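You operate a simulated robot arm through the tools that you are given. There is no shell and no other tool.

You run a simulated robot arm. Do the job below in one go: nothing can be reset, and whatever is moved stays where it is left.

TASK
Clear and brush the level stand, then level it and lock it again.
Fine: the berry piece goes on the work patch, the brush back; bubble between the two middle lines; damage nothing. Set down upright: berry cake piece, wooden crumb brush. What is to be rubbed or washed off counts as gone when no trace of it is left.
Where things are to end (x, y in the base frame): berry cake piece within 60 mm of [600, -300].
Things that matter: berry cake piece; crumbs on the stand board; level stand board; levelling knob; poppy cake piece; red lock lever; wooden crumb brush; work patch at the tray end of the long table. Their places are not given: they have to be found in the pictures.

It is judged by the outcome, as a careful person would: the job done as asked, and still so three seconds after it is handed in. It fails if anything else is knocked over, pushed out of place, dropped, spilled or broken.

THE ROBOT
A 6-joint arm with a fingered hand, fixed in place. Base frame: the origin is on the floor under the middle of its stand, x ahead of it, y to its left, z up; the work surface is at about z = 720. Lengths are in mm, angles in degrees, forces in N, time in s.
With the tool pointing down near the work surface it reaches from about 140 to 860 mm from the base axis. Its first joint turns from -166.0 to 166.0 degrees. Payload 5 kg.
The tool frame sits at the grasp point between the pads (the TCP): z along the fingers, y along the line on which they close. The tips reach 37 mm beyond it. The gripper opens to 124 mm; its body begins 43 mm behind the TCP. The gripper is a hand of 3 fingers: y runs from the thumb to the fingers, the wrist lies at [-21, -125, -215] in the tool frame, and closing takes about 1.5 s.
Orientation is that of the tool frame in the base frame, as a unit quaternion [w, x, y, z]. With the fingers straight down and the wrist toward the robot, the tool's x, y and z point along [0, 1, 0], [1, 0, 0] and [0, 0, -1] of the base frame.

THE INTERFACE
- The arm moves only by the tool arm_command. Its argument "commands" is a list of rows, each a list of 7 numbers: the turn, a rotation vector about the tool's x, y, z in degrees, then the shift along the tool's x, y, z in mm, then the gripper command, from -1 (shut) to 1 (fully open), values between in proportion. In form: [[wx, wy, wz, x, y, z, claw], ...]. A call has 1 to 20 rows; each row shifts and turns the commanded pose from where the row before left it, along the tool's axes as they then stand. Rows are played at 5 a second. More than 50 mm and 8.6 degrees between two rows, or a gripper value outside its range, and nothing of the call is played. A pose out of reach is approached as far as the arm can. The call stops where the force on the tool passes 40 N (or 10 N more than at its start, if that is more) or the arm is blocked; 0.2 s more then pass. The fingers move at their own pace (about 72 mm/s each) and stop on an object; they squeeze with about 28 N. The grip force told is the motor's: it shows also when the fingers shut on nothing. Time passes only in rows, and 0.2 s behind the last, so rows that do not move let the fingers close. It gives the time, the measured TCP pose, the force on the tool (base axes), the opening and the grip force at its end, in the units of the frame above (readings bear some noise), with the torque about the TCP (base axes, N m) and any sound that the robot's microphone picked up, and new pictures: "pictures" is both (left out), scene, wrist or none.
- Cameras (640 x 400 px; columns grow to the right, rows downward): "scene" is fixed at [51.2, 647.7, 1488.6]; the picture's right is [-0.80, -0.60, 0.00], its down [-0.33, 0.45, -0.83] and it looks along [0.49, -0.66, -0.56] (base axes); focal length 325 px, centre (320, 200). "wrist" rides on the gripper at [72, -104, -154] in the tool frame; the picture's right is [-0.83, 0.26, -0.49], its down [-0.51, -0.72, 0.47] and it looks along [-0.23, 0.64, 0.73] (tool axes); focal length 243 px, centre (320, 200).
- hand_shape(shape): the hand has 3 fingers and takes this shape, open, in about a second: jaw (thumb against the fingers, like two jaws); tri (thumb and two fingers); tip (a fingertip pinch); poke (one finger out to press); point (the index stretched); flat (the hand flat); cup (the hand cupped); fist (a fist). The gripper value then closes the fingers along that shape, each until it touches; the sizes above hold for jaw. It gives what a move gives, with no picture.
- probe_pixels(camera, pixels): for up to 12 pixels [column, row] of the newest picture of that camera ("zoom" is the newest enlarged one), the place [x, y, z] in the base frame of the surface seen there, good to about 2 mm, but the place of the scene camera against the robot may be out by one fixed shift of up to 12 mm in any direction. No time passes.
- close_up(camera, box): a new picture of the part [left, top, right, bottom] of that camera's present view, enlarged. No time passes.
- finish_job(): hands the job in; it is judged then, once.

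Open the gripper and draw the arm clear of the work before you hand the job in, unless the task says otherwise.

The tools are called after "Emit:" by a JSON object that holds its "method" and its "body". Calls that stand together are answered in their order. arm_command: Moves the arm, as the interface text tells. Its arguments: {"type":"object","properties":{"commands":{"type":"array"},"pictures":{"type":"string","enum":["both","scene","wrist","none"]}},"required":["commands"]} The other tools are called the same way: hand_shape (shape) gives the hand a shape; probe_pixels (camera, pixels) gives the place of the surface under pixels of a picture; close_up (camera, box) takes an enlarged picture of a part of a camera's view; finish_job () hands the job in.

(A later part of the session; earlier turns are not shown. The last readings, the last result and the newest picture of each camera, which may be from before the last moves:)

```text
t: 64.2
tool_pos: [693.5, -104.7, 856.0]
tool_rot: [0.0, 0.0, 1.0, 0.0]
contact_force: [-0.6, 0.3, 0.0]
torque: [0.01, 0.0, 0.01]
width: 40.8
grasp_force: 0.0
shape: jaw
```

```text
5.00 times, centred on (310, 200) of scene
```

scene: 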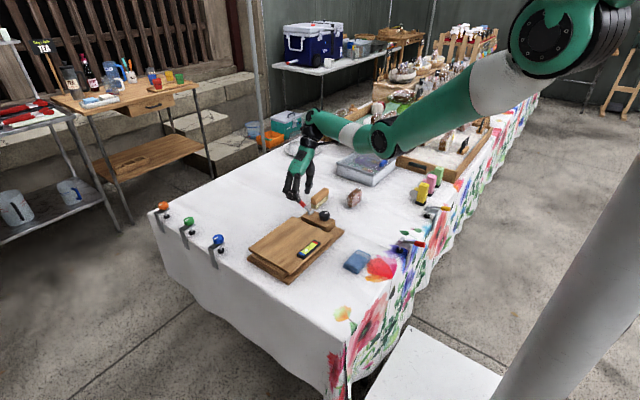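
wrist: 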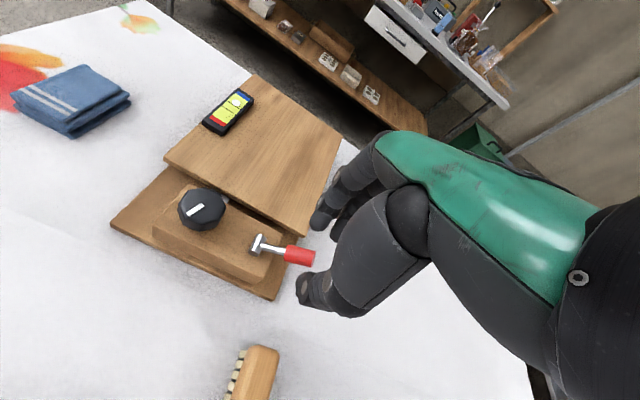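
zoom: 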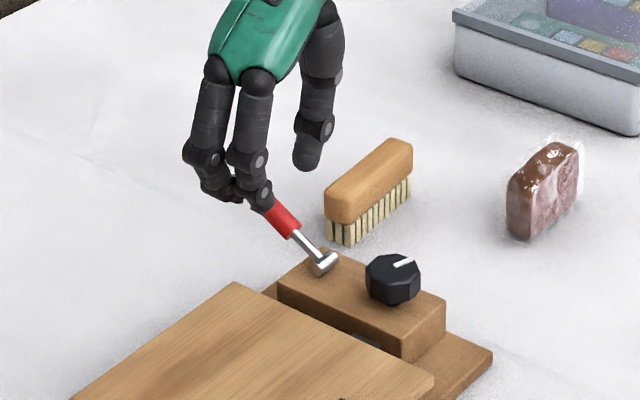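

The red grip is between the fingers and thumb in x–y. I go down to z≈810 so the tips stay above the block (765).

Emit:
{"method": "arm_command", "body": {"commands": [[0, 0, 0, 1, 2, 15, -0.35], [0, 0, 0, 1, 0.5, 15, -0.35], [0, 0, 0, 0, 0, 10, -0.35], [0, 0, 0, 0, 0, 6, -0.35], [0, 0, 0, 0, 0, 0, -0.35]], "pictures": "both"}}

Emit:
{"method": "close_up", "body": {"camera": "wrist", "box": [200, 150, 360, 350]}}

Emit:
{"method": "close_up", "body": {"camera": "scene", "box": [270, 160, 350, 240]}}

```text
t: 65.4
tool_pos: [691.5, -101.0, 811.9]
tool_rot: [-0.001, -0.001, 1.0, 0.0]
contact_force: [1.0, 0.0, 1.1]
torque: [0.01, -0.01, -0.02]
width: 40.7
grasp_force: 0.0
shape: jaw
```

scene: 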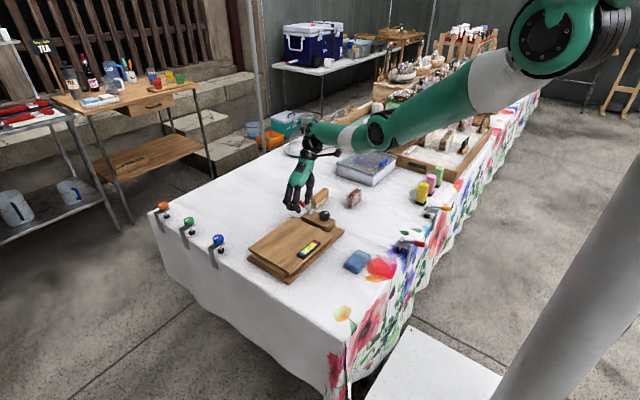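
wrist: 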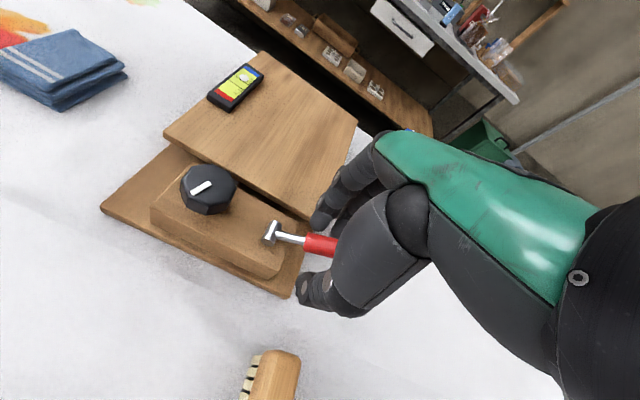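

```text
2.00 times, centred on (280, 250) of wrist
```

zoom: 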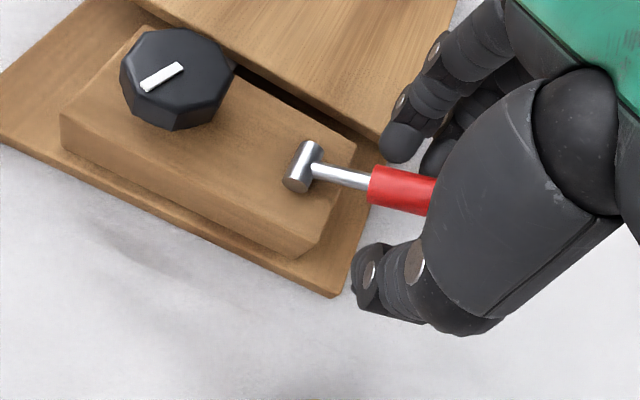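

```text
5.00 times, centred on (310, 200) of scene
```

zoom: 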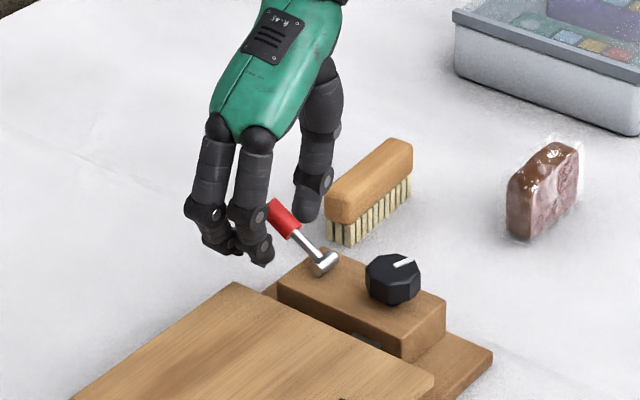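

The red grip lies between the fingers. I close in small steps and watch force.

Emit:
{"method": "arm_command", "body": {"commands": [[0, 0, 0, 0, 0, 0, -0.5], [0, 0, 0, 0, 0, 0, -0.6], [0, 0, 0, 0, 0, 0, -0.7], [0, 0, 0, 0, 0, 0, -0.74], [0, 0, 0, 0, 0, 0, -0.74]], "pictures": "none"}}

Emit:
{"method": "arm_command", "body": {"commands": [[0, 0, 0, 0, 0, 0, -0.79], [0, 0, 0, 0, 0, 0, -0.82], [0, 0, 0, 0, 0, 0, -0.82]], "pictures": "none"}}

```text
t: 66.6
tool_pos: [693.1, -102.1, 811.8]
tool_rot: [0.0, 0.0, 1.0, 0.0]
contact_force: [0.9, -0.5, -0.5]
torque: [0.0, 0.0, 0.0]
width: 16.5
grasp_force: 0.2
shape: jaw
```

```text
t: 67.4
tool_pos: [692.6, -99.4, 811.4]
tool_rot: [0.0, 0.0, 1.0, 0.001]
contact_force: [0.1, 0.5, 0.3]
torque: [0.02, 0.01, -0.02]
width: 11.2
grasp_force: 0.0
shape: jaw
```

Emit:
{"method": "arm_command", "body": {"commands": [[0, 0, 0, 0, 0, 0, -0.87], [0, 0, 0, 0, 0, 0, -0.9], [0, 0, 0, 0, 0, 0, -0.9]], "pictures": "wrist"}}

Emit:
{"method": "close_up", "body": {"camera": "scene", "box": [280, 175, 340, 220]}}

Emit:
{"method": "close_up", "body": {"camera": "wrist", "box": [240, 180, 360, 330]}}

```text
t: 68.2
tool_pos: [693.6, -99.4, 811.8]
tool_rot: [0.0, 0.0, 1.0, 0.001]
contact_force: [-0.1, 1.8, 0.1]
torque: [0.06, 0.0, -0.05]
width: 6.5
grasp_force: 0.0
shape: jaw
```

wrist: 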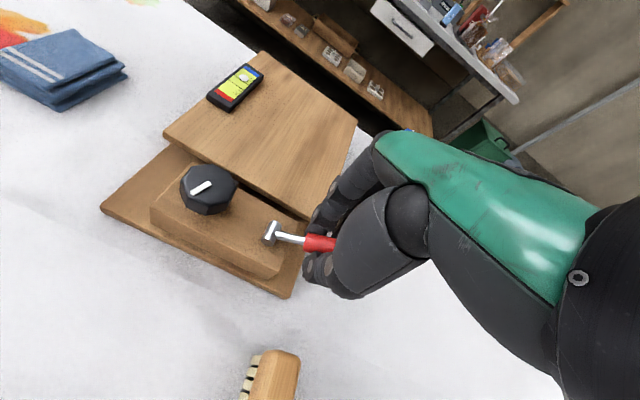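

```text
8.89 times, centred on (310, 198) of scene
```

zoom: 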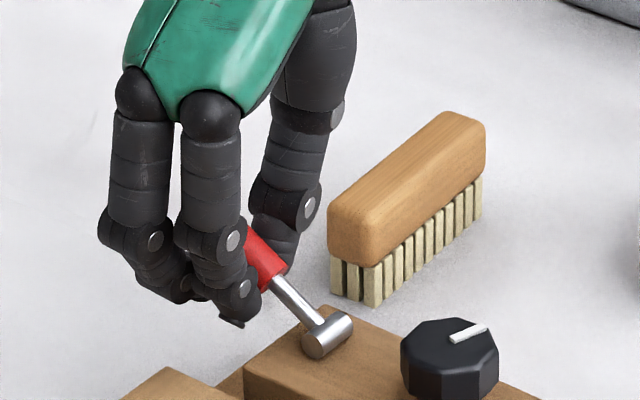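

```text
2.67 times, centred on (300, 255) of wrist
```

zoom: 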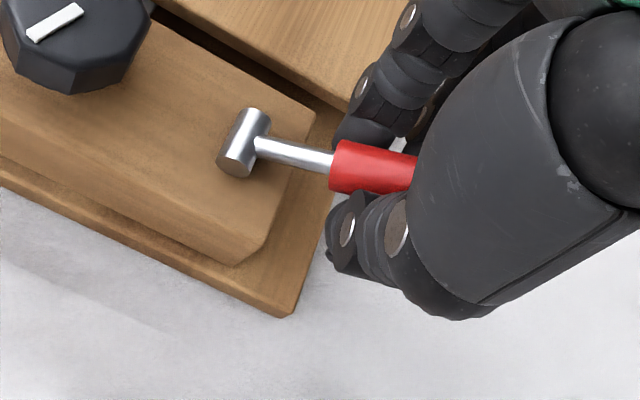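

The thumb is just touching (y force 1.8 N). I close a little further.

Emit:
{"method": "arm_command", "body": {"commands": [[0, 0, 0, 0, 0, 0, -0.93], [0, 0, 0, 0, 0, 0, -0.95], [0, 0, 0, 0, 0, 0, -0.95]], "pictures": "none"}}

Emit:
{"method": "arm_command", "body": {"commands": [[0, 0, 0, 0, 0, 0, -1], [0, 0, 0, 0, 0, 0, -1], [0, 0, 0, 0, 0, 0, -1]], "pictures": "wrist"}}

Emit:
{"method": "close_up", "body": {"camera": "scene", "box": [280, 175, 340, 220]}}

```text
t: 69.0
tool_pos: [692.1, -100.1, 812.8]
tool_rot: [0.001, 0.0, 1.0, 0.0]
contact_force: [1.1, 2.1, 1.4]
torque: [0.07, -0.01, -0.03]
width: 3.6
grasp_force: 0.1
shape: jaw
```

```text
t: 69.8
tool_pos: [692.8, -100.6, 812.7]
tool_rot: [0.0, 0.0, 1.0, -0.001]
contact_force: [1.2, -3.5, -1.9]
torque: [0.04, -0.04, -0.09]
width: 1.5
grasp_force: 28.0
shape: jaw
```

wrist: 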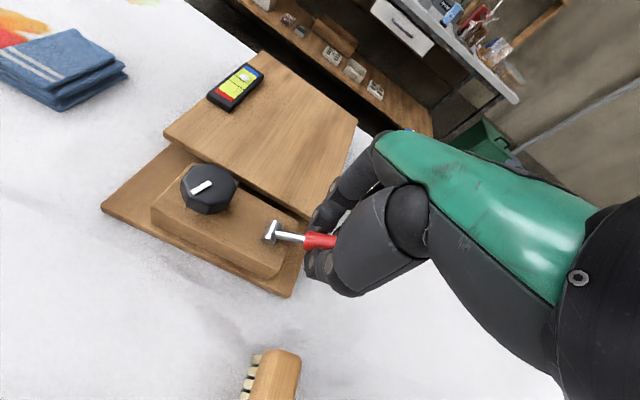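

```text
8.89 times, centred on (310, 198) of scene
```

zoom: 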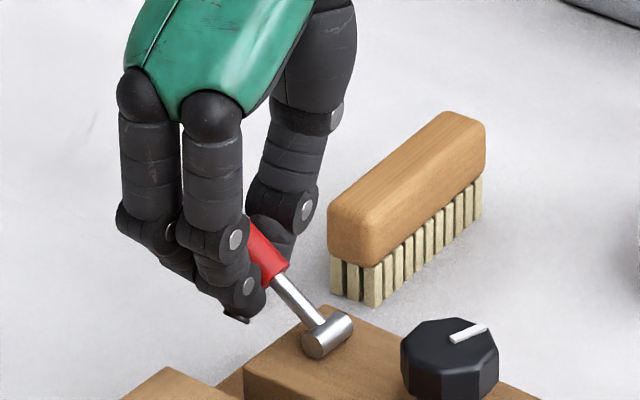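

The fingers have closed around the grip with the tips meeting beneath it. I try lifting the lever a few millimetres along its arc (up and toward −x) and watch the force.

Emit:
{"method": "arm_command", "body": {"commands": [[0, 0, 0, 1, 0, -2, -1], [0, 0, 0, 1, 0, -2, -1], [0, 0, 0, 1, 0, -2, -1], [0, 0, 0, 0, 0, 0, -1]], "pictures": "wrist"}}

Emit:
{"method": "close_up", "body": {"camera": "scene", "box": [280, 175, 340, 220]}}

```text
t: 70.8
tool_pos: [689.5, -100.6, 817.8]
tool_rot: [0.0, 0.0, 1.0, 0.0]
contact_force: [2.4, -3.6, -2.5]
torque: [0.05, -0.11, -0.08]
width: 2.1
grasp_force: 28.2
shape: jaw
```

wrist: 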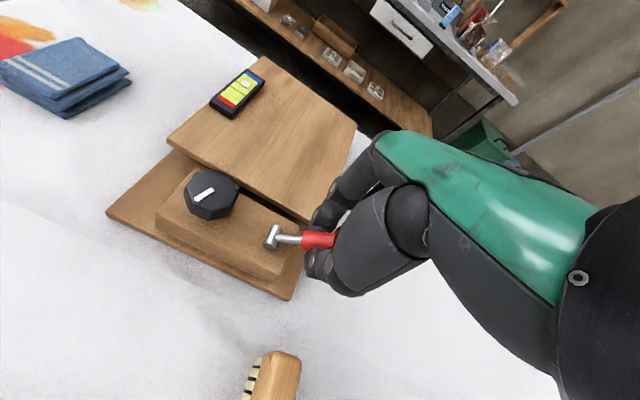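

```text
8.89 times, centred on (310, 198) of scene
```

zoom: 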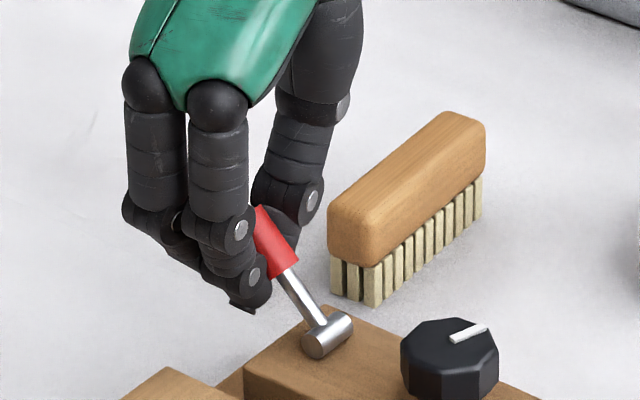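

The lever follows upward with little force (now about 40°). I continue along the arc in small steps.

Emit:
{"method": "arm_command", "body": {"commands": [[0, 0, 0, 4, 0, -3, -1], [0, 0, 0, 4.5, 0, -3, -1], [0, 0, 0, 4.5, 0, -2.8, -1], [0, 0, 0, 4.5, 0, -2.6, -1], [0, 0, 0, 0, 0, 0, -1]], "pictures": "wrist"}}

Emit:
{"method": "close_up", "body": {"camera": "scene", "box": [280, 175, 340, 220]}}

Emit:
{"method": "close_up", "body": {"camera": "wrist", "box": [240, 180, 360, 330]}}

```text
t: 72.0
tool_pos: [671.7, -100.0, 830.8]
tool_rot: [0.0, 0.0, 1.0, 0.0]
contact_force: [5.2, 0.7, -1.4]
torque: [0.01, -0.12, 0.0]
width: 1.6
grasp_force: 28.3
shape: jaw
```

wrist: 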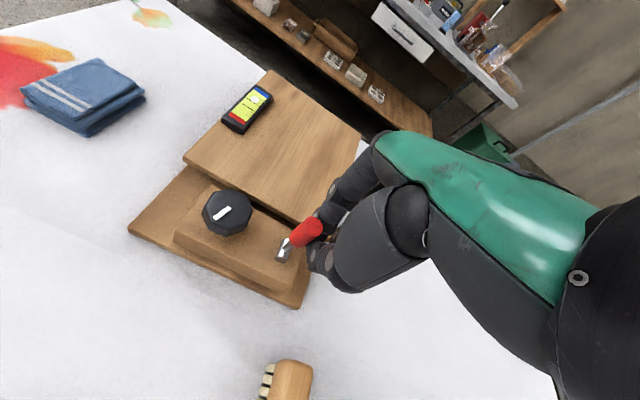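

```text
8.89 times, centred on (310, 198) of scene
```

zoom: 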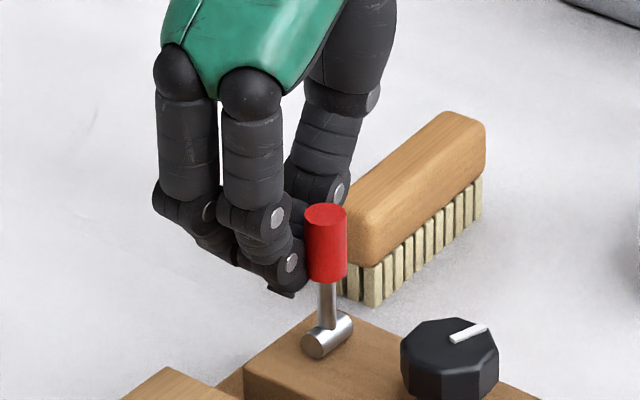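

```text
2.67 times, centred on (300, 255) of wrist
```

zoom: 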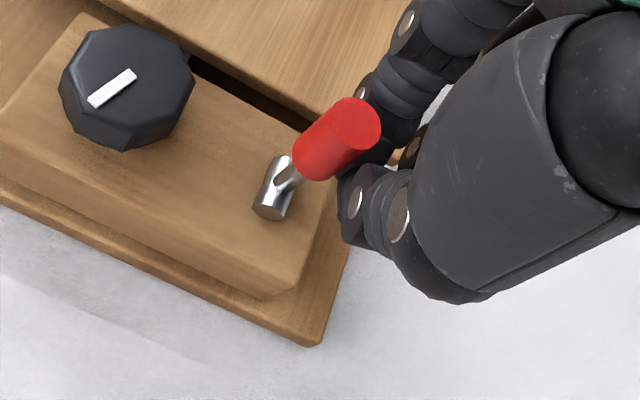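

The lever now stands nearly upright on the −x side of my closed fingers. I keep pushing it toward −x in small steps, watching for an end stop.

Emit:
{"method": "arm_command", "body": {"commands": [[0, 0, 0, 4, 0, 0, -1], [0, 0, 0, 4, 0, 0, -1], [0, 0, 0, 4, 0, 0, -1], [0, 0, 0, 0, 0, 0, -1]], "pictures": "wrist"}}

Emit:
{"method": "close_up", "body": {"camera": "scene", "box": [280, 175, 340, 220]}}

Emit:
{"method": "close_up", "body": {"camera": "wrist", "box": [240, 180, 360, 330]}}

```text
t: 72.8
tool_pos: [669.3, -100.2, 832.1]
tool_rot: [0.009, 0.001, 1.0, -0.001]
contact_force: [17.3, 3.4, -5.9]
torque: [0.04, -0.51, -0.15]
width: 0.8
grasp_force: 27.8
shape: jaw
stopped in row 3: the force on the tool passed its limit at 43 N (the readings are from after the stop); the commanded pose is now the measured one
```

wrist: 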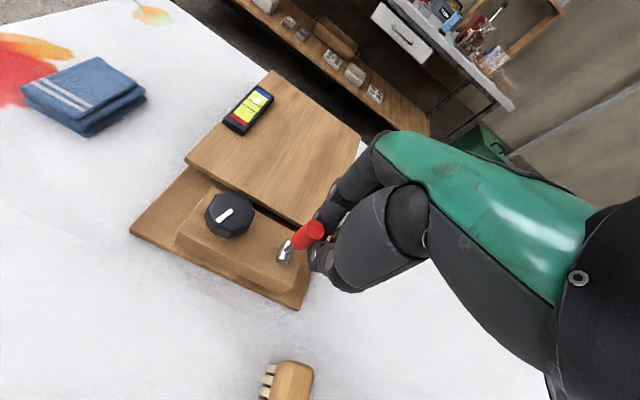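

```text
8.89 times, centred on (310, 198) of scene
```

zoom: 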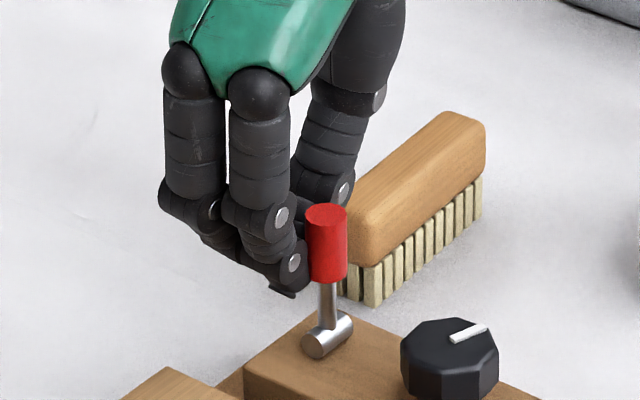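

```text
2.67 times, centred on (300, 255) of wrist
```

zoom: 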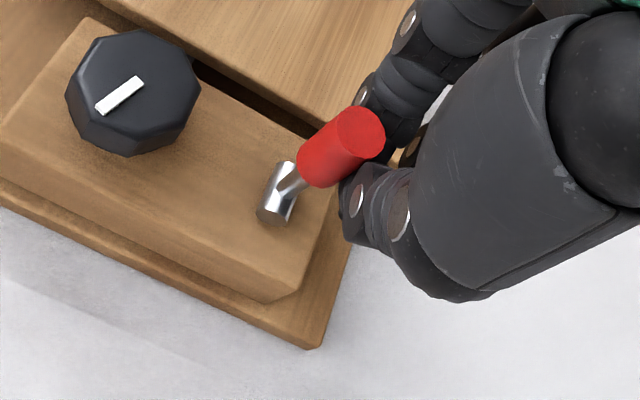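

The lever met its end stop about upright, so that is the open position. I back the hand off toward +x and rise.

Emit:
{"method": "arm_command", "body": {"commands": [[0, 0, 0, -6, 0, 0, -1], [0, 0, 0, -8, 0, -2, -1], [0, 0, 0, -8, 0, -10, -1], [0, 0, 0, 0, 0, -25, -1], [0, 0, 0, 0, 0, -25, -1], [0, 0, 0, 0, 0, 0, -1]], "pictures": "both"}}

Emit:
{"method": "close_up", "body": {"camera": "scene", "box": [250, 185, 345, 268]}}

Emit:
{"method": "close_up", "body": {"camera": "wrist", "box": [140, 60, 340, 300]}}

```text
t: 74.2
tool_pos: [685.5, -99.1, 894.2]
tool_rot: [0.007, 0.001, 1.0, -0.001]
contact_force: [0.1, 0.2, 0.3]
torque: [-0.01, -0.01, 0.0]
width: 1.3
grasp_force: 27.8
shape: jaw
```

scene: 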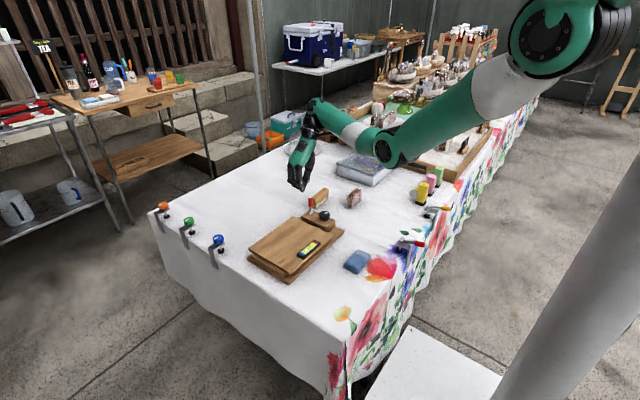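
wrist: 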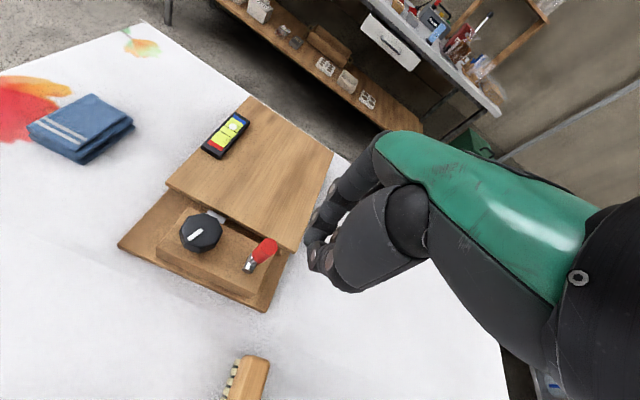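

```text
4.82 times, centred on (298, 226) of scene
```

zoom: 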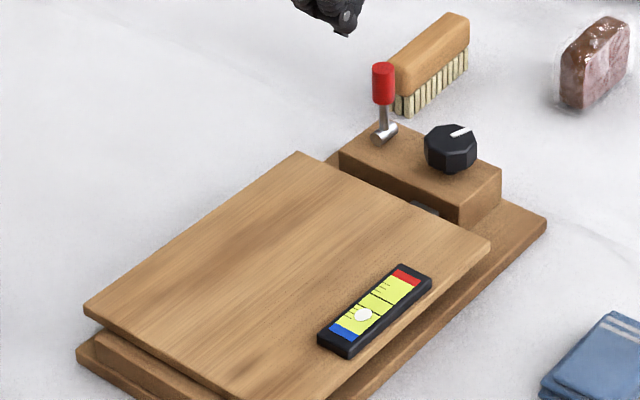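

```text
1.67 times, centred on (240, 180) of wrist
```

zoom: 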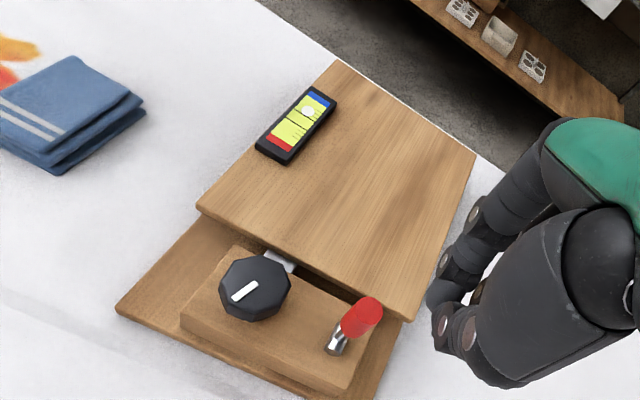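

The lever stays upright and the board is clean. Now I zoom in on the knob to get its centre, size and pointer direction.

Emit:
{"method": "close_up", "body": {"camera": "wrist", "box": [160, 195, 240, 265]}}

Emit:
{"method": "probe_pixels", "body": {"camera": "wrist", "pixels": [[201, 230], [182, 227], [190, 216], [207, 215], [220, 224], [219, 236], [205, 244], [188, 240], [200, 250], [190, 248], [215, 247], [222, 232]]}}

```text
5.71 times, centred on (200, 230) of wrist
```

zoom: 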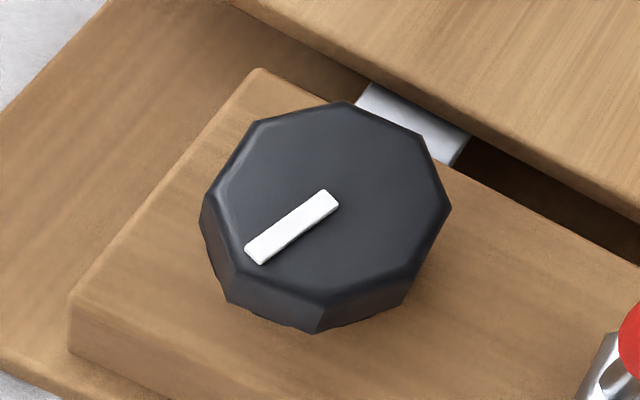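

```text
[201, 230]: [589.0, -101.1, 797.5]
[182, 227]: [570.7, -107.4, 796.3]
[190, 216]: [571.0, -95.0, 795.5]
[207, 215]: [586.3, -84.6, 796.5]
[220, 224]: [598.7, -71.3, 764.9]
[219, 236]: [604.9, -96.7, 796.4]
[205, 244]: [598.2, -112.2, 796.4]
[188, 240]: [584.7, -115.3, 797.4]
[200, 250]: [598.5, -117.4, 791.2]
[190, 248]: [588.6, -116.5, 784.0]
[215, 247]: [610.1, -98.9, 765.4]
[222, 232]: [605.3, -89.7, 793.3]
```

The knob's centre is about (588.5,−99.5), about 38 mm across, top at z≈797, with the pointer toward −y. I open to 62 mm and move above it.

Emit:
{"method": "arm_command", "body": {"commands": [[0, 0.8, 0, 24, 0, 0, -0.3], [0, 0, 0, 24, 0, 0, 0.0], [0, 0, 0, 24, 0, 0, 0.0], [0, 0, 0, 24, 0, 4, 0.0], [0, 0, 0, 1, 0, 15, 0.0], [0, 0, 0, 0, 0, 15, 0.0], [0, 0, 0, 0, 0, 0, 0.0]], "pictures": "both"}}

Emit:
{"method": "close_up", "body": {"camera": "wrist", "box": [220, 150, 380, 330]}}

Emit:
{"method": "close_up", "body": {"camera": "scene", "box": [280, 165, 350, 225]}}

```text
t: 75.8
tool_pos: [589.1, -99.6, 858.8]
tool_rot: [0.0, 0.0, 1.0, -0.001]
contact_force: [0.2, 0.4, 0.0]
torque: [0.03, 0.02, 0.01]
width: 61.6
grasp_force: 0.0
shape: jaw
```

scene: 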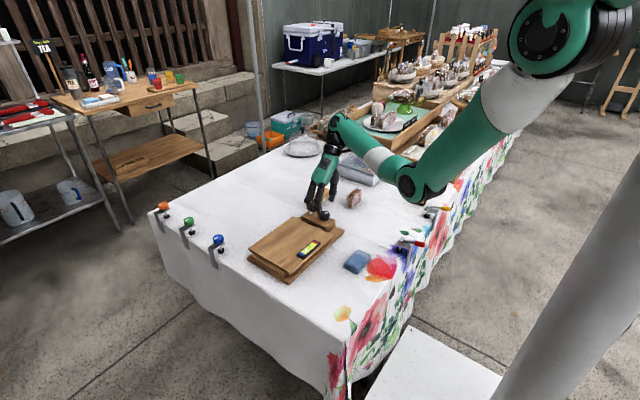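
wrist: 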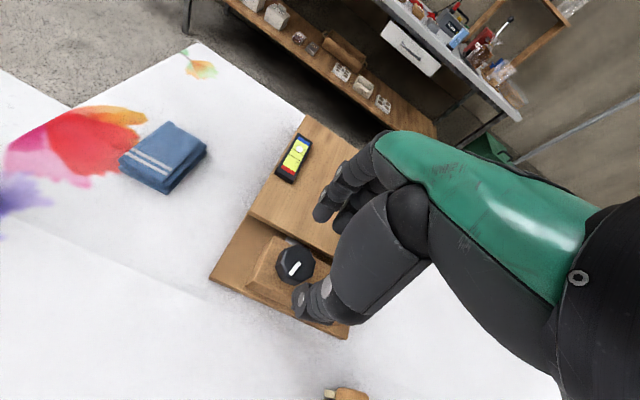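

```text
2.22 times, centred on (300, 240) of wrist
```

zoom: 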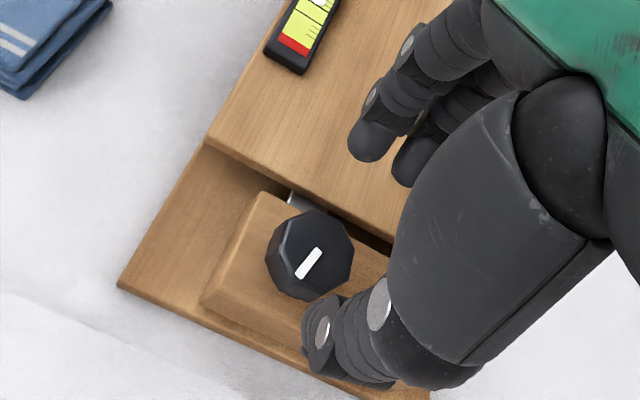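

```text
6.67 times, centred on (315, 195) of scene
```

zoom: 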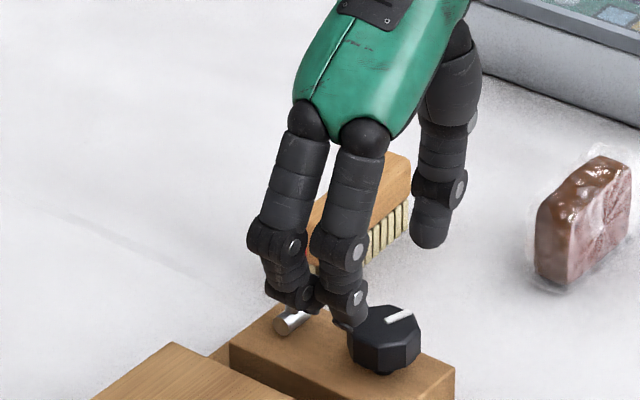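

I probe the knob's outline again from this view to refine its centre.

Emit:
{"method": "close_up", "body": {"camera": "wrist", "box": [265, 235, 330, 295]}}

```text
6.67 times, centred on (298, 265) of wrist
```

zoom: 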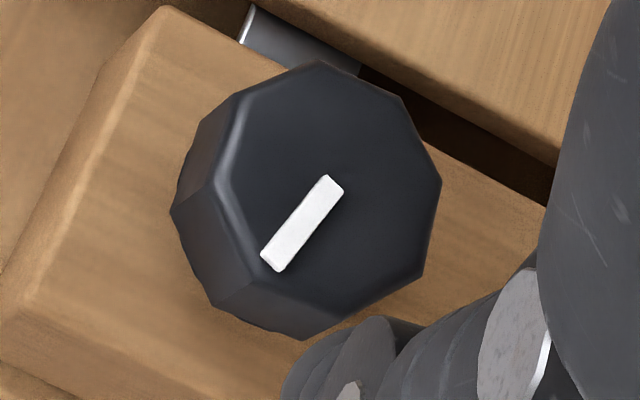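

Emit:
{"method": "probe_pixels", "body": {"camera": "zoom", "pixels": [[242, 104], [320, 72], [396, 102], [434, 180], [416, 268], [336, 310], [260, 276], [226, 188], [330, 188], [333, 182], [272, 263], [176, 210]]}}

```text
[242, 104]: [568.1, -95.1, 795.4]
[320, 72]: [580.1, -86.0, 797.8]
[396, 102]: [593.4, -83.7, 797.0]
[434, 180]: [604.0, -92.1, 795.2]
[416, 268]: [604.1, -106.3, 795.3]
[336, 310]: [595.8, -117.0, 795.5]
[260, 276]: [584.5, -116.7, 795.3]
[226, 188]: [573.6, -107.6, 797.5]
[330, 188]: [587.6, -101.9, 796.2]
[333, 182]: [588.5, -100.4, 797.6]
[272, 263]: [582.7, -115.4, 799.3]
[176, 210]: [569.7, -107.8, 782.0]
```

The knob centre is (588,−100.6), so the hand is within 1 mm. I descend to z≈811.

Emit:
{"method": "arm_command", "body": {"commands": [[0, 0, 0, 1, -1, 15, 0.0], [0, 0, 0, 0, 0, 15, 0.0], [0, 0, 0, 0, 0, 12, 0.0], [0, 0, 0, 0, 0, 6, 0.0], [0, 0, 0, 0, 0, 0, 0.0]], "pictures": "wrist"}}

Emit:
{"method": "close_up", "body": {"camera": "scene", "box": [280, 180, 350, 230]}}

Emit:
{"method": "close_up", "body": {"camera": "wrist", "box": [240, 100, 400, 330]}}

```text
t: 77.0
tool_pos: [588.8, -102.2, 812.0]
tool_rot: [0.0, 0.001, 1.0, -0.001]
contact_force: [-0.5, -0.6, 0.5]
torque: [0.02, 0.0, 0.06]
width: 61.5
grasp_force: 0.1
shape: jaw
```

wrist: 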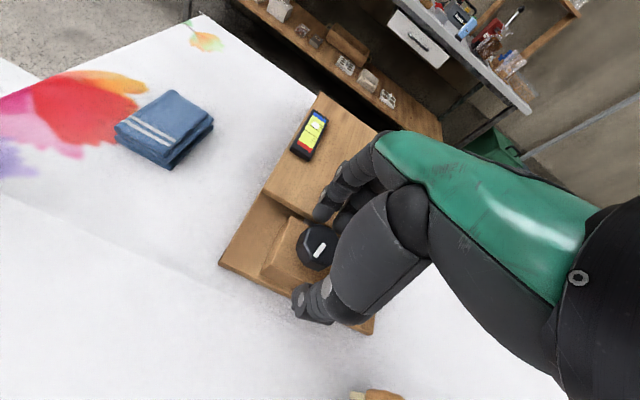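

```text
8.00 times, centred on (315, 205) of scene
```

zoom: 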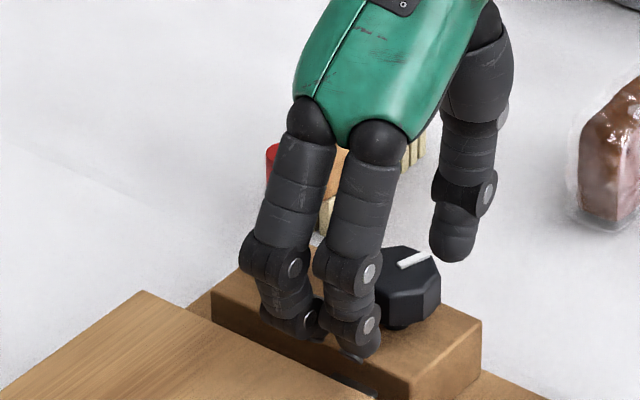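

```text
1.74 times, centred on (320, 215) of wrist
```

zoom: 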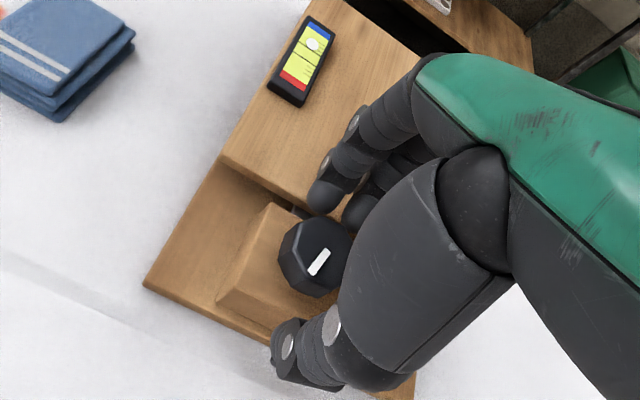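

The knob is between thumb and fingers, and the level is visible at (310,135). I close gradually on the knob.

Emit:
{"method": "arm_command", "body": {"commands": [[0, 0, 0, 0, 0, 0, -0.2], [0, 0, 0, 0, 0, 0, -0.35], [0, 0, 0, 0, 0, 0, -0.42], [0, 0, 0, 0, 0, 0, -0.42]], "pictures": "none"}}

Emit:
{"method": "arm_command", "body": {"commands": [[0, 0, 0, 0, 0, 0, -0.48], [0, 0, 0, 0, 0, 0, -0.52], [0, 0, 0, 0, 0, 0, -0.52]], "pictures": "wrist"}}

Emit:
{"method": "close_up", "body": {"camera": "scene", "box": [280, 180, 350, 230]}}

```text
t: 78.0
tool_pos: [588.5, -101.5, 811.7]
tool_rot: [0.0, 0.0, 1.0, -0.001]
contact_force: [0.6, 1.4, -0.6]
torque: [0.04, 0.0, 0.01]
width: 36.8
grasp_force: 0.1
shape: jaw
```

```text
t: 78.8
tool_pos: [591.0, -103.1, 811.1]
tool_rot: [0.0, 0.0, 1.0, -0.001]
contact_force: [-0.4, 4.8, 1.5]
torque: [0.17, 0.03, -0.01]
width: 31.1
grasp_force: 0.0
shape: jaw
```

wrist: 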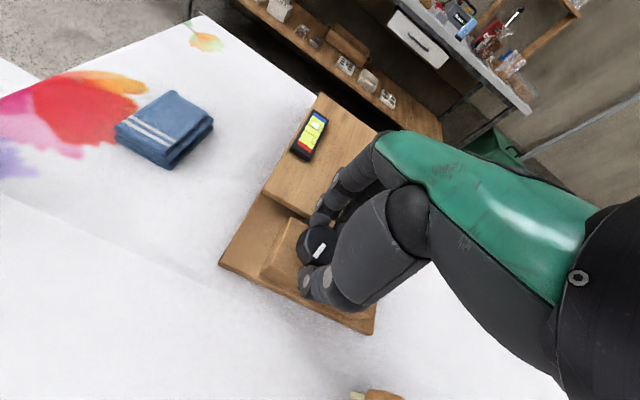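

```text
8.00 times, centred on (315, 205) of scene
```

zoom: 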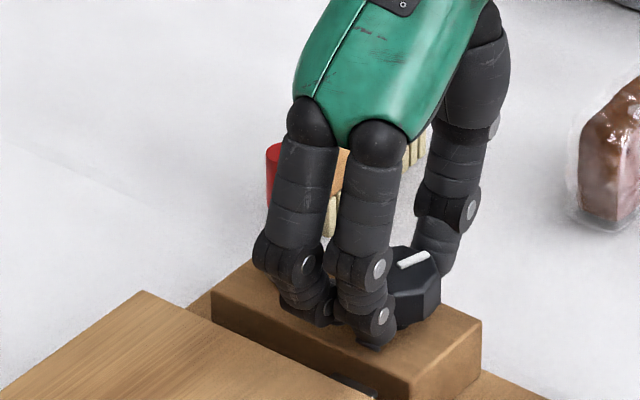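

The fingers touch first (y force +4.8), so I shift the hand 2 mm toward +y and continue closing.

Emit:
{"method": "arm_command", "body": {"commands": [[0, 0, 0, 1, 2, 0, -0.52], [0, 0, 0, 0, 0, 0, -0.55], [0, 0, 0, 0, 0, 0, -0.58], [0, 0, 0, 0, 0, 0, -0.58]], "pictures": "none"}}

Emit:
{"method": "arm_command", "body": {"commands": [[0, 0, 0, 0, 0, 0, -0.65], [0, 0, 0, 0, 0, 0, -0.7], [0, 0, 0, 0, 0, 0, -0.7]], "pictures": "wrist"}}

Emit:
{"method": "close_up", "body": {"camera": "scene", "box": [290, 190, 340, 230]}}

Emit:
{"method": "close_up", "body": {"camera": "wrist", "box": [270, 100, 370, 310]}}

```text
t: 79.8
tool_pos: [588.7, -99.9, 811.5]
tool_rot: [0.0, 0.001, 1.0, -0.001]
contact_force: [2.0, -1.5, -2.6]
torque: [-0.04, -0.02, -0.02]
width: 27.9
grasp_force: 28.0
shape: jaw
```

```text
t: 80.6
tool_pos: [588.4, -100.4, 812.4]
tool_rot: [0.0, 0.001, 1.0, -0.001]
contact_force: [1.6, -0.6, -0.1]
torque: [-0.03, -0.02, 0.02]
width: 27.8
grasp_force: 27.7
shape: jaw
```

wrist: 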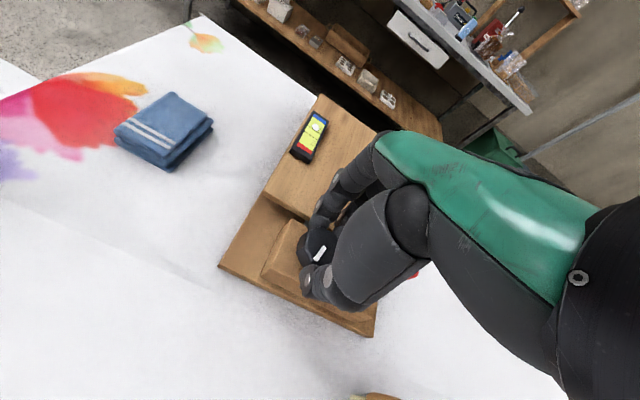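

```text
10.00 times, centred on (315, 210) of scene
```

zoom: 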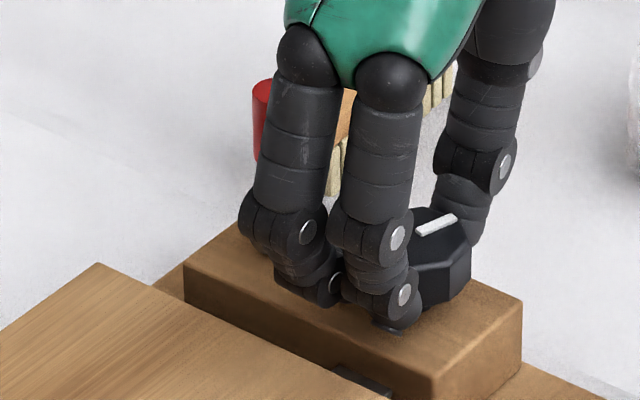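

```text
1.90 times, centred on (320, 205) of wrist
```

zoom: 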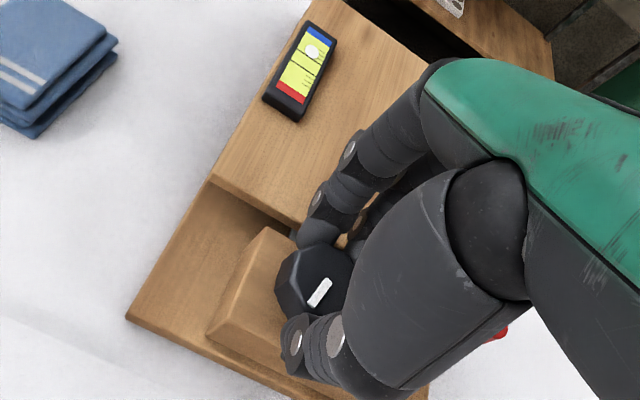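

Knob gripped at 28 N. I try a test turn of 8° clockwise (about tool +z) and watch the bubble.

Emit:
{"method": "arm_command", "body": {"commands": [[0, 0, 4, 0, 0, 0, -0.7], [0, 0, 4, 0, 0, 0, -0.7], [0, 0, 0, 0, 0, 0, -0.7]], "pictures": "wrist"}}

Emit:
{"method": "close_up", "body": {"camera": "scene", "box": [290, 235, 330, 260]}}

Emit:
{"method": "close_up", "body": {"camera": "wrist", "box": [270, 100, 370, 310]}}

```text
t: 81.4
tool_pos: [587.9, -99.4, 811.3]
tool_rot: [0.0, 0.071, 0.997, -0.001]
contact_force: [-0.6, -4.1, 5.1]
torque: [-0.13, 0.05, 0.01]
width: 27.5
grasp_force: 27.1
shape: jaw
```

wrist: 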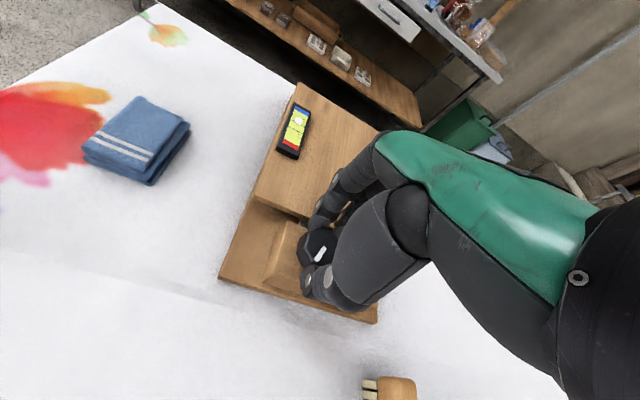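

```text
16.00 times, centred on (310, 248) of scene
```

zoom: 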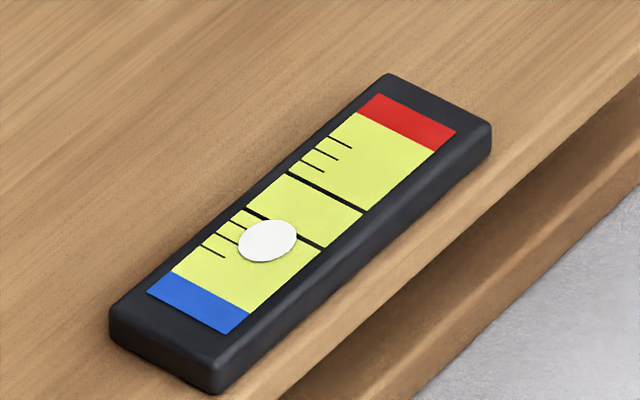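

```text
1.90 times, centred on (320, 205) of wrist
```

zoom: 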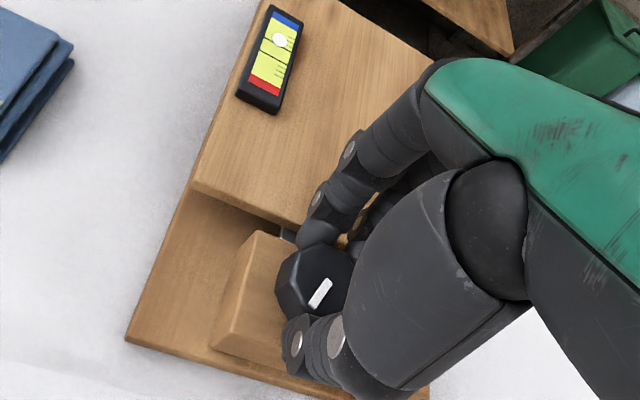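

The bubble moved slightly toward the middle, so clockwise is right; roughly 80–90° more is needed. To keep clear of the upright lever I turn 16° now, then regrip.

Emit:
{"method": "arm_command", "body": {"commands": [[0, 0, 4, 0, 0, 0, -0.7], [0, 0, 4, 0, 0, 0, -0.7], [0, 0, 4, 0, 0, 0, -0.7], [0, 0, 4, 0, 0, 0, -0.7], [0, 0, 0, 0, 0, 0, -0.7]], "pictures": "wrist"}}

Emit:
{"method": "close_up", "body": {"camera": "scene", "box": [290, 235, 330, 260]}}

Emit:
{"method": "close_up", "body": {"camera": "scene", "box": [290, 180, 340, 230]}}

```text
t: 82.6
tool_pos: [587.7, -98.3, 812.8]
tool_rot: [0.0, 0.209, 0.978, 0.0]
contact_force: [-2.3, -10.4, 0.4]
torque: [-0.37, 0.12, 0.0]
width: 27.1
grasp_force: 28.1
shape: jaw
```

wrist: 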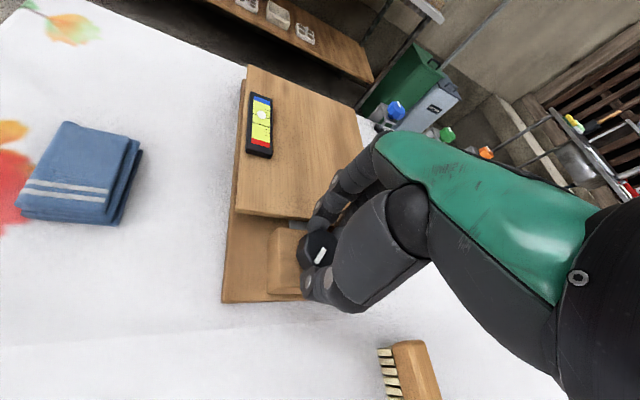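

```text
16.00 times, centred on (310, 248) of scene
```

zoom: 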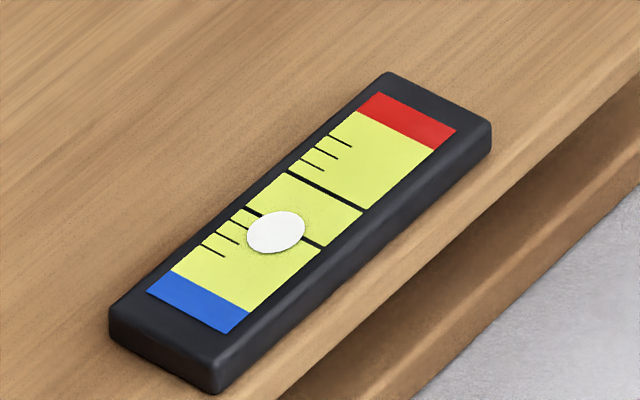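

```text
8.00 times, centred on (315, 205) of scene
```

zoom: 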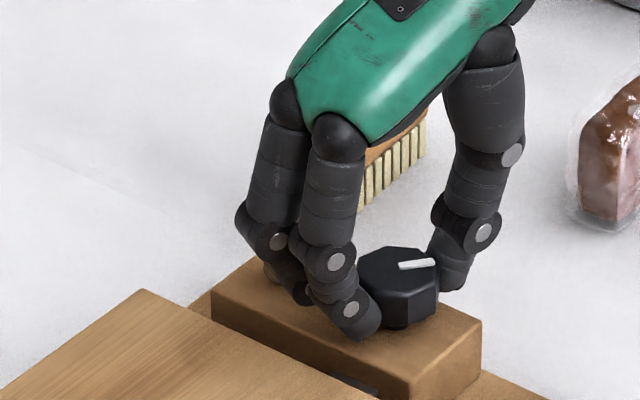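

The bubble moved 11 px for 16°, so about 50° more is needed. I release the knob, rise, and turn the hand back 55° counter-clockwise for a fresh grip.

Emit:
{"method": "arm_command", "body": {"commands": [[0, 0, 0, 0, 0, 0, -0.5], [0, 0, 0, 0, 0, 0, -0.3], [0, 0, 0, 0, 0, 0, -0.1], [0, 0, 0, 0, 0, 0, 0.0], [0, 0, 0, 0, 0, -20, 0.0], [0, 0, 0, 0, 0, -25, 0.0], [0, 0, -7, 0, 0, 0, 0.0], [0, 0, -8, 0, 0, 0, 0.0], [0, 0, -8, 0, 0, 0, 0.0], [0, 0, -8, 0, 0, 0, 0.0], [0, 0, -8, 0, 0, 0, 0.0], [0, 0, -8, 0, 0, 0, 0.0], [0, 0, -8, 0, 0, 0, 0.0], [0, 0, 0, 0, 0, 0, 0.0]], "pictures": "both"}}

Emit:
{"method": "close_up", "body": {"camera": "scene", "box": [260, 170, 345, 265]}}

```text
t: 85.6
tool_pos: [608.5, -98.4, 832.9]
tool_rot: [0.0, -0.268, 0.964, -0.002]
contact_force: [-1.3, 0.4, 0.2]
torque: [0.0, -0.02, -0.02]
width: 61.1
grasp_force: 0.0
shape: jaw
out of reach, approached as far as the arm can: row 11, 12, 13
```

scene: 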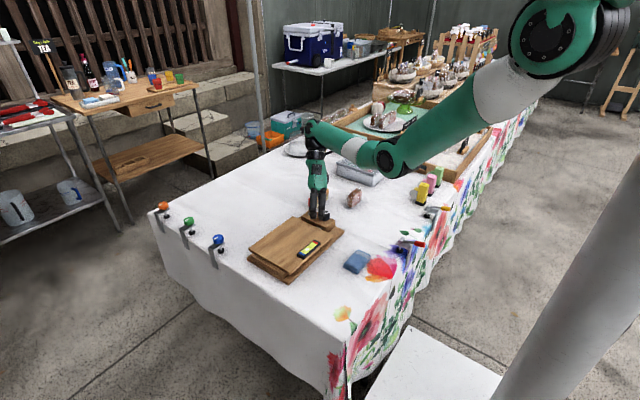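
wrist: 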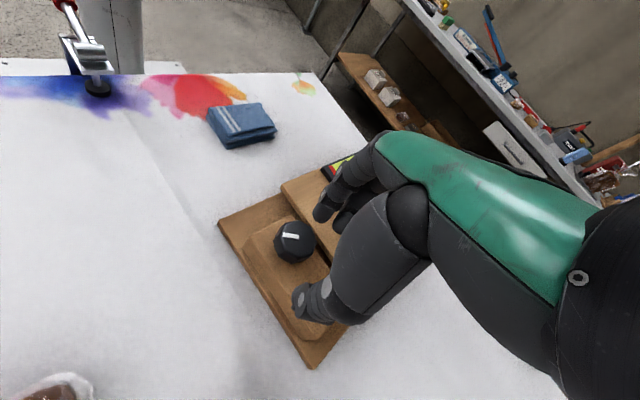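

```text
4.21 times, centred on (302, 218) of scene
```

zoom: 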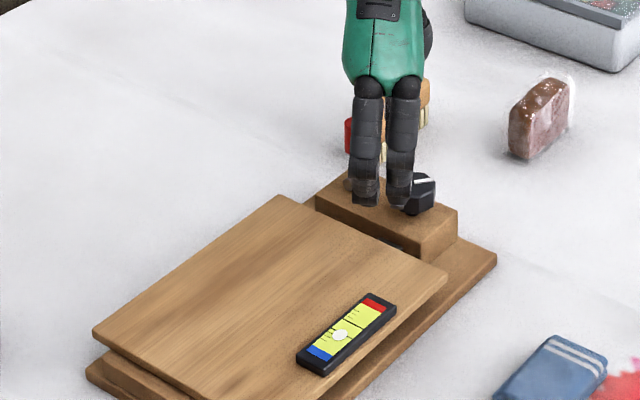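

The last turns ran out of reach and the hand drifted to (608,−98,833); nothing was touched (forces ~0). I rise, turn back 24° to about φ=97°, and recentre over the knob.

Emit:
{"method": "arm_command", "body": {"commands": [[0, 0, 0, 0, 0, -15, 0.0], [0, 0, 0, 0, 0, -15, 0.0], [0, 0, 8, 0, 0, 0, 0.0], [0, 0, 8, 0, 0, 0, 0.0], [0, 0, 8, 0, 0, 0, 0.0], [0, 0, 0, 10, 0, 0, 0.0], [0, 0, 0, 10.5, 0, 0, 0.0], [0, 0, 0, 0, 0, 0, 0.0]], "pictures": "both"}}

Emit:
{"method": "close_up", "body": {"camera": "scene", "box": [260, 170, 345, 265]}}

Emit:
{"method": "close_up", "body": {"camera": "wrist", "box": [220, 100, 380, 330]}}

```text
t: 87.4
tool_pos: [604.8, -100.4, 848.3]
tool_rot: [-0.001, -0.059, 0.998, -0.001]
contact_force: [-0.4, -0.2, 0.7]
torque: [0.01, 0.0, -0.02]
width: 61.5
grasp_force: 0.0
shape: jaw
out of reach, approached as far as the arm can: row 1, 2
```

scene: 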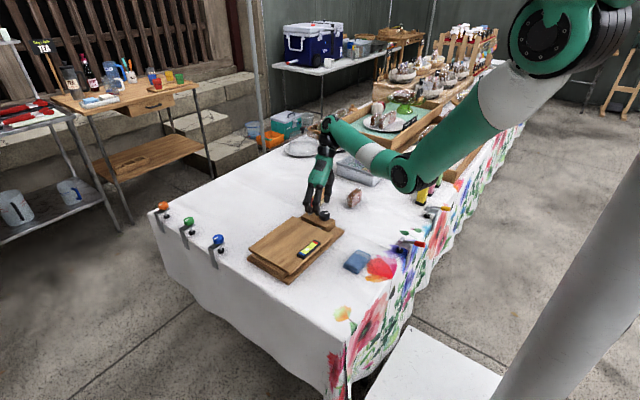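
wrist: 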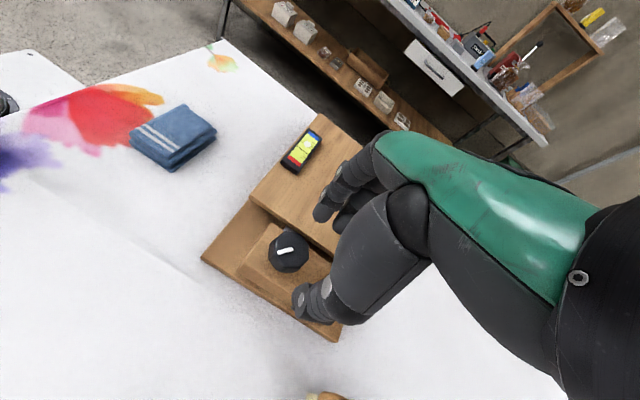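

```text
4.21 times, centred on (302, 218) of scene
```

zoom: 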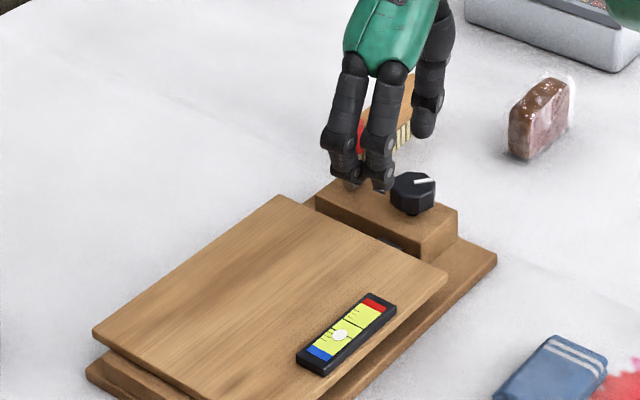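

```text
1.74 times, centred on (300, 215) of wrist
```

zoom: 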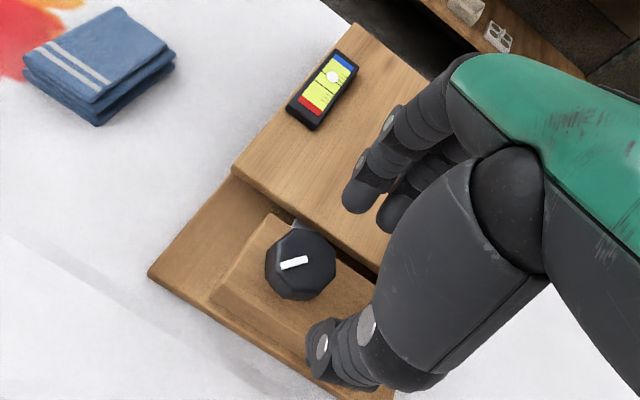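

The lever is still upright and the hand is at φ≈97°. I recentre over the knob at (588,−100.6) and descend to z≈812.

Emit:
{"method": "arm_command", "body": {"commands": [[0, 0, 0, 8.5, 1, 0, 0.0], [0, 0, 0, 8.2, 0.8, 0, 0.0], [0, 0, 0, 0, 0, 12, 0.0], [0, 0, 0, 0, 0, 12, 0.0], [0, 0, 0, 0, 0, 10, 0.0], [0, 0, 0, 0, 0, 2, 0.0], [0, 0, 0, 0, 0, 0, 0.0]], "pictures": "wrist"}}

Emit:
{"method": "close_up", "body": {"camera": "wrist", "box": [240, 180, 370, 320]}}

Emit:
{"method": "close_up", "body": {"camera": "scene", "box": [285, 180, 345, 230]}}

```text
t: 89.0
tool_pos: [587.1, -101.6, 811.3]
tool_rot: [0.0, -0.06, 0.998, -0.001]
contact_force: [-0.4, -0.4, 0.7]
torque: [0.03, 0.03, 0.01]
width: 61.3
grasp_force: 0.0
shape: jaw
```

wrist: 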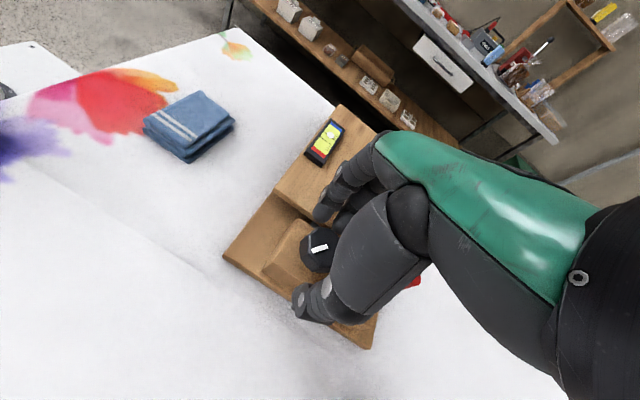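

```text
2.86 times, centred on (305, 250) of wrist
```

zoom: 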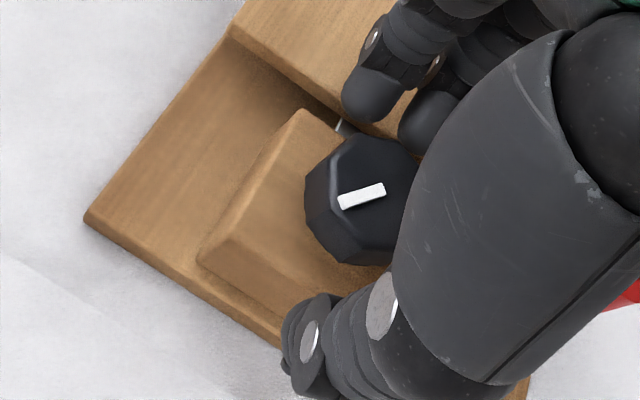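

```text
8.00 times, centred on (315, 205) of scene
```

zoom: 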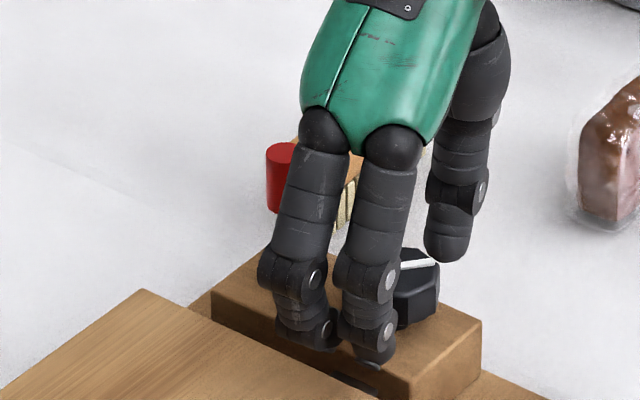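

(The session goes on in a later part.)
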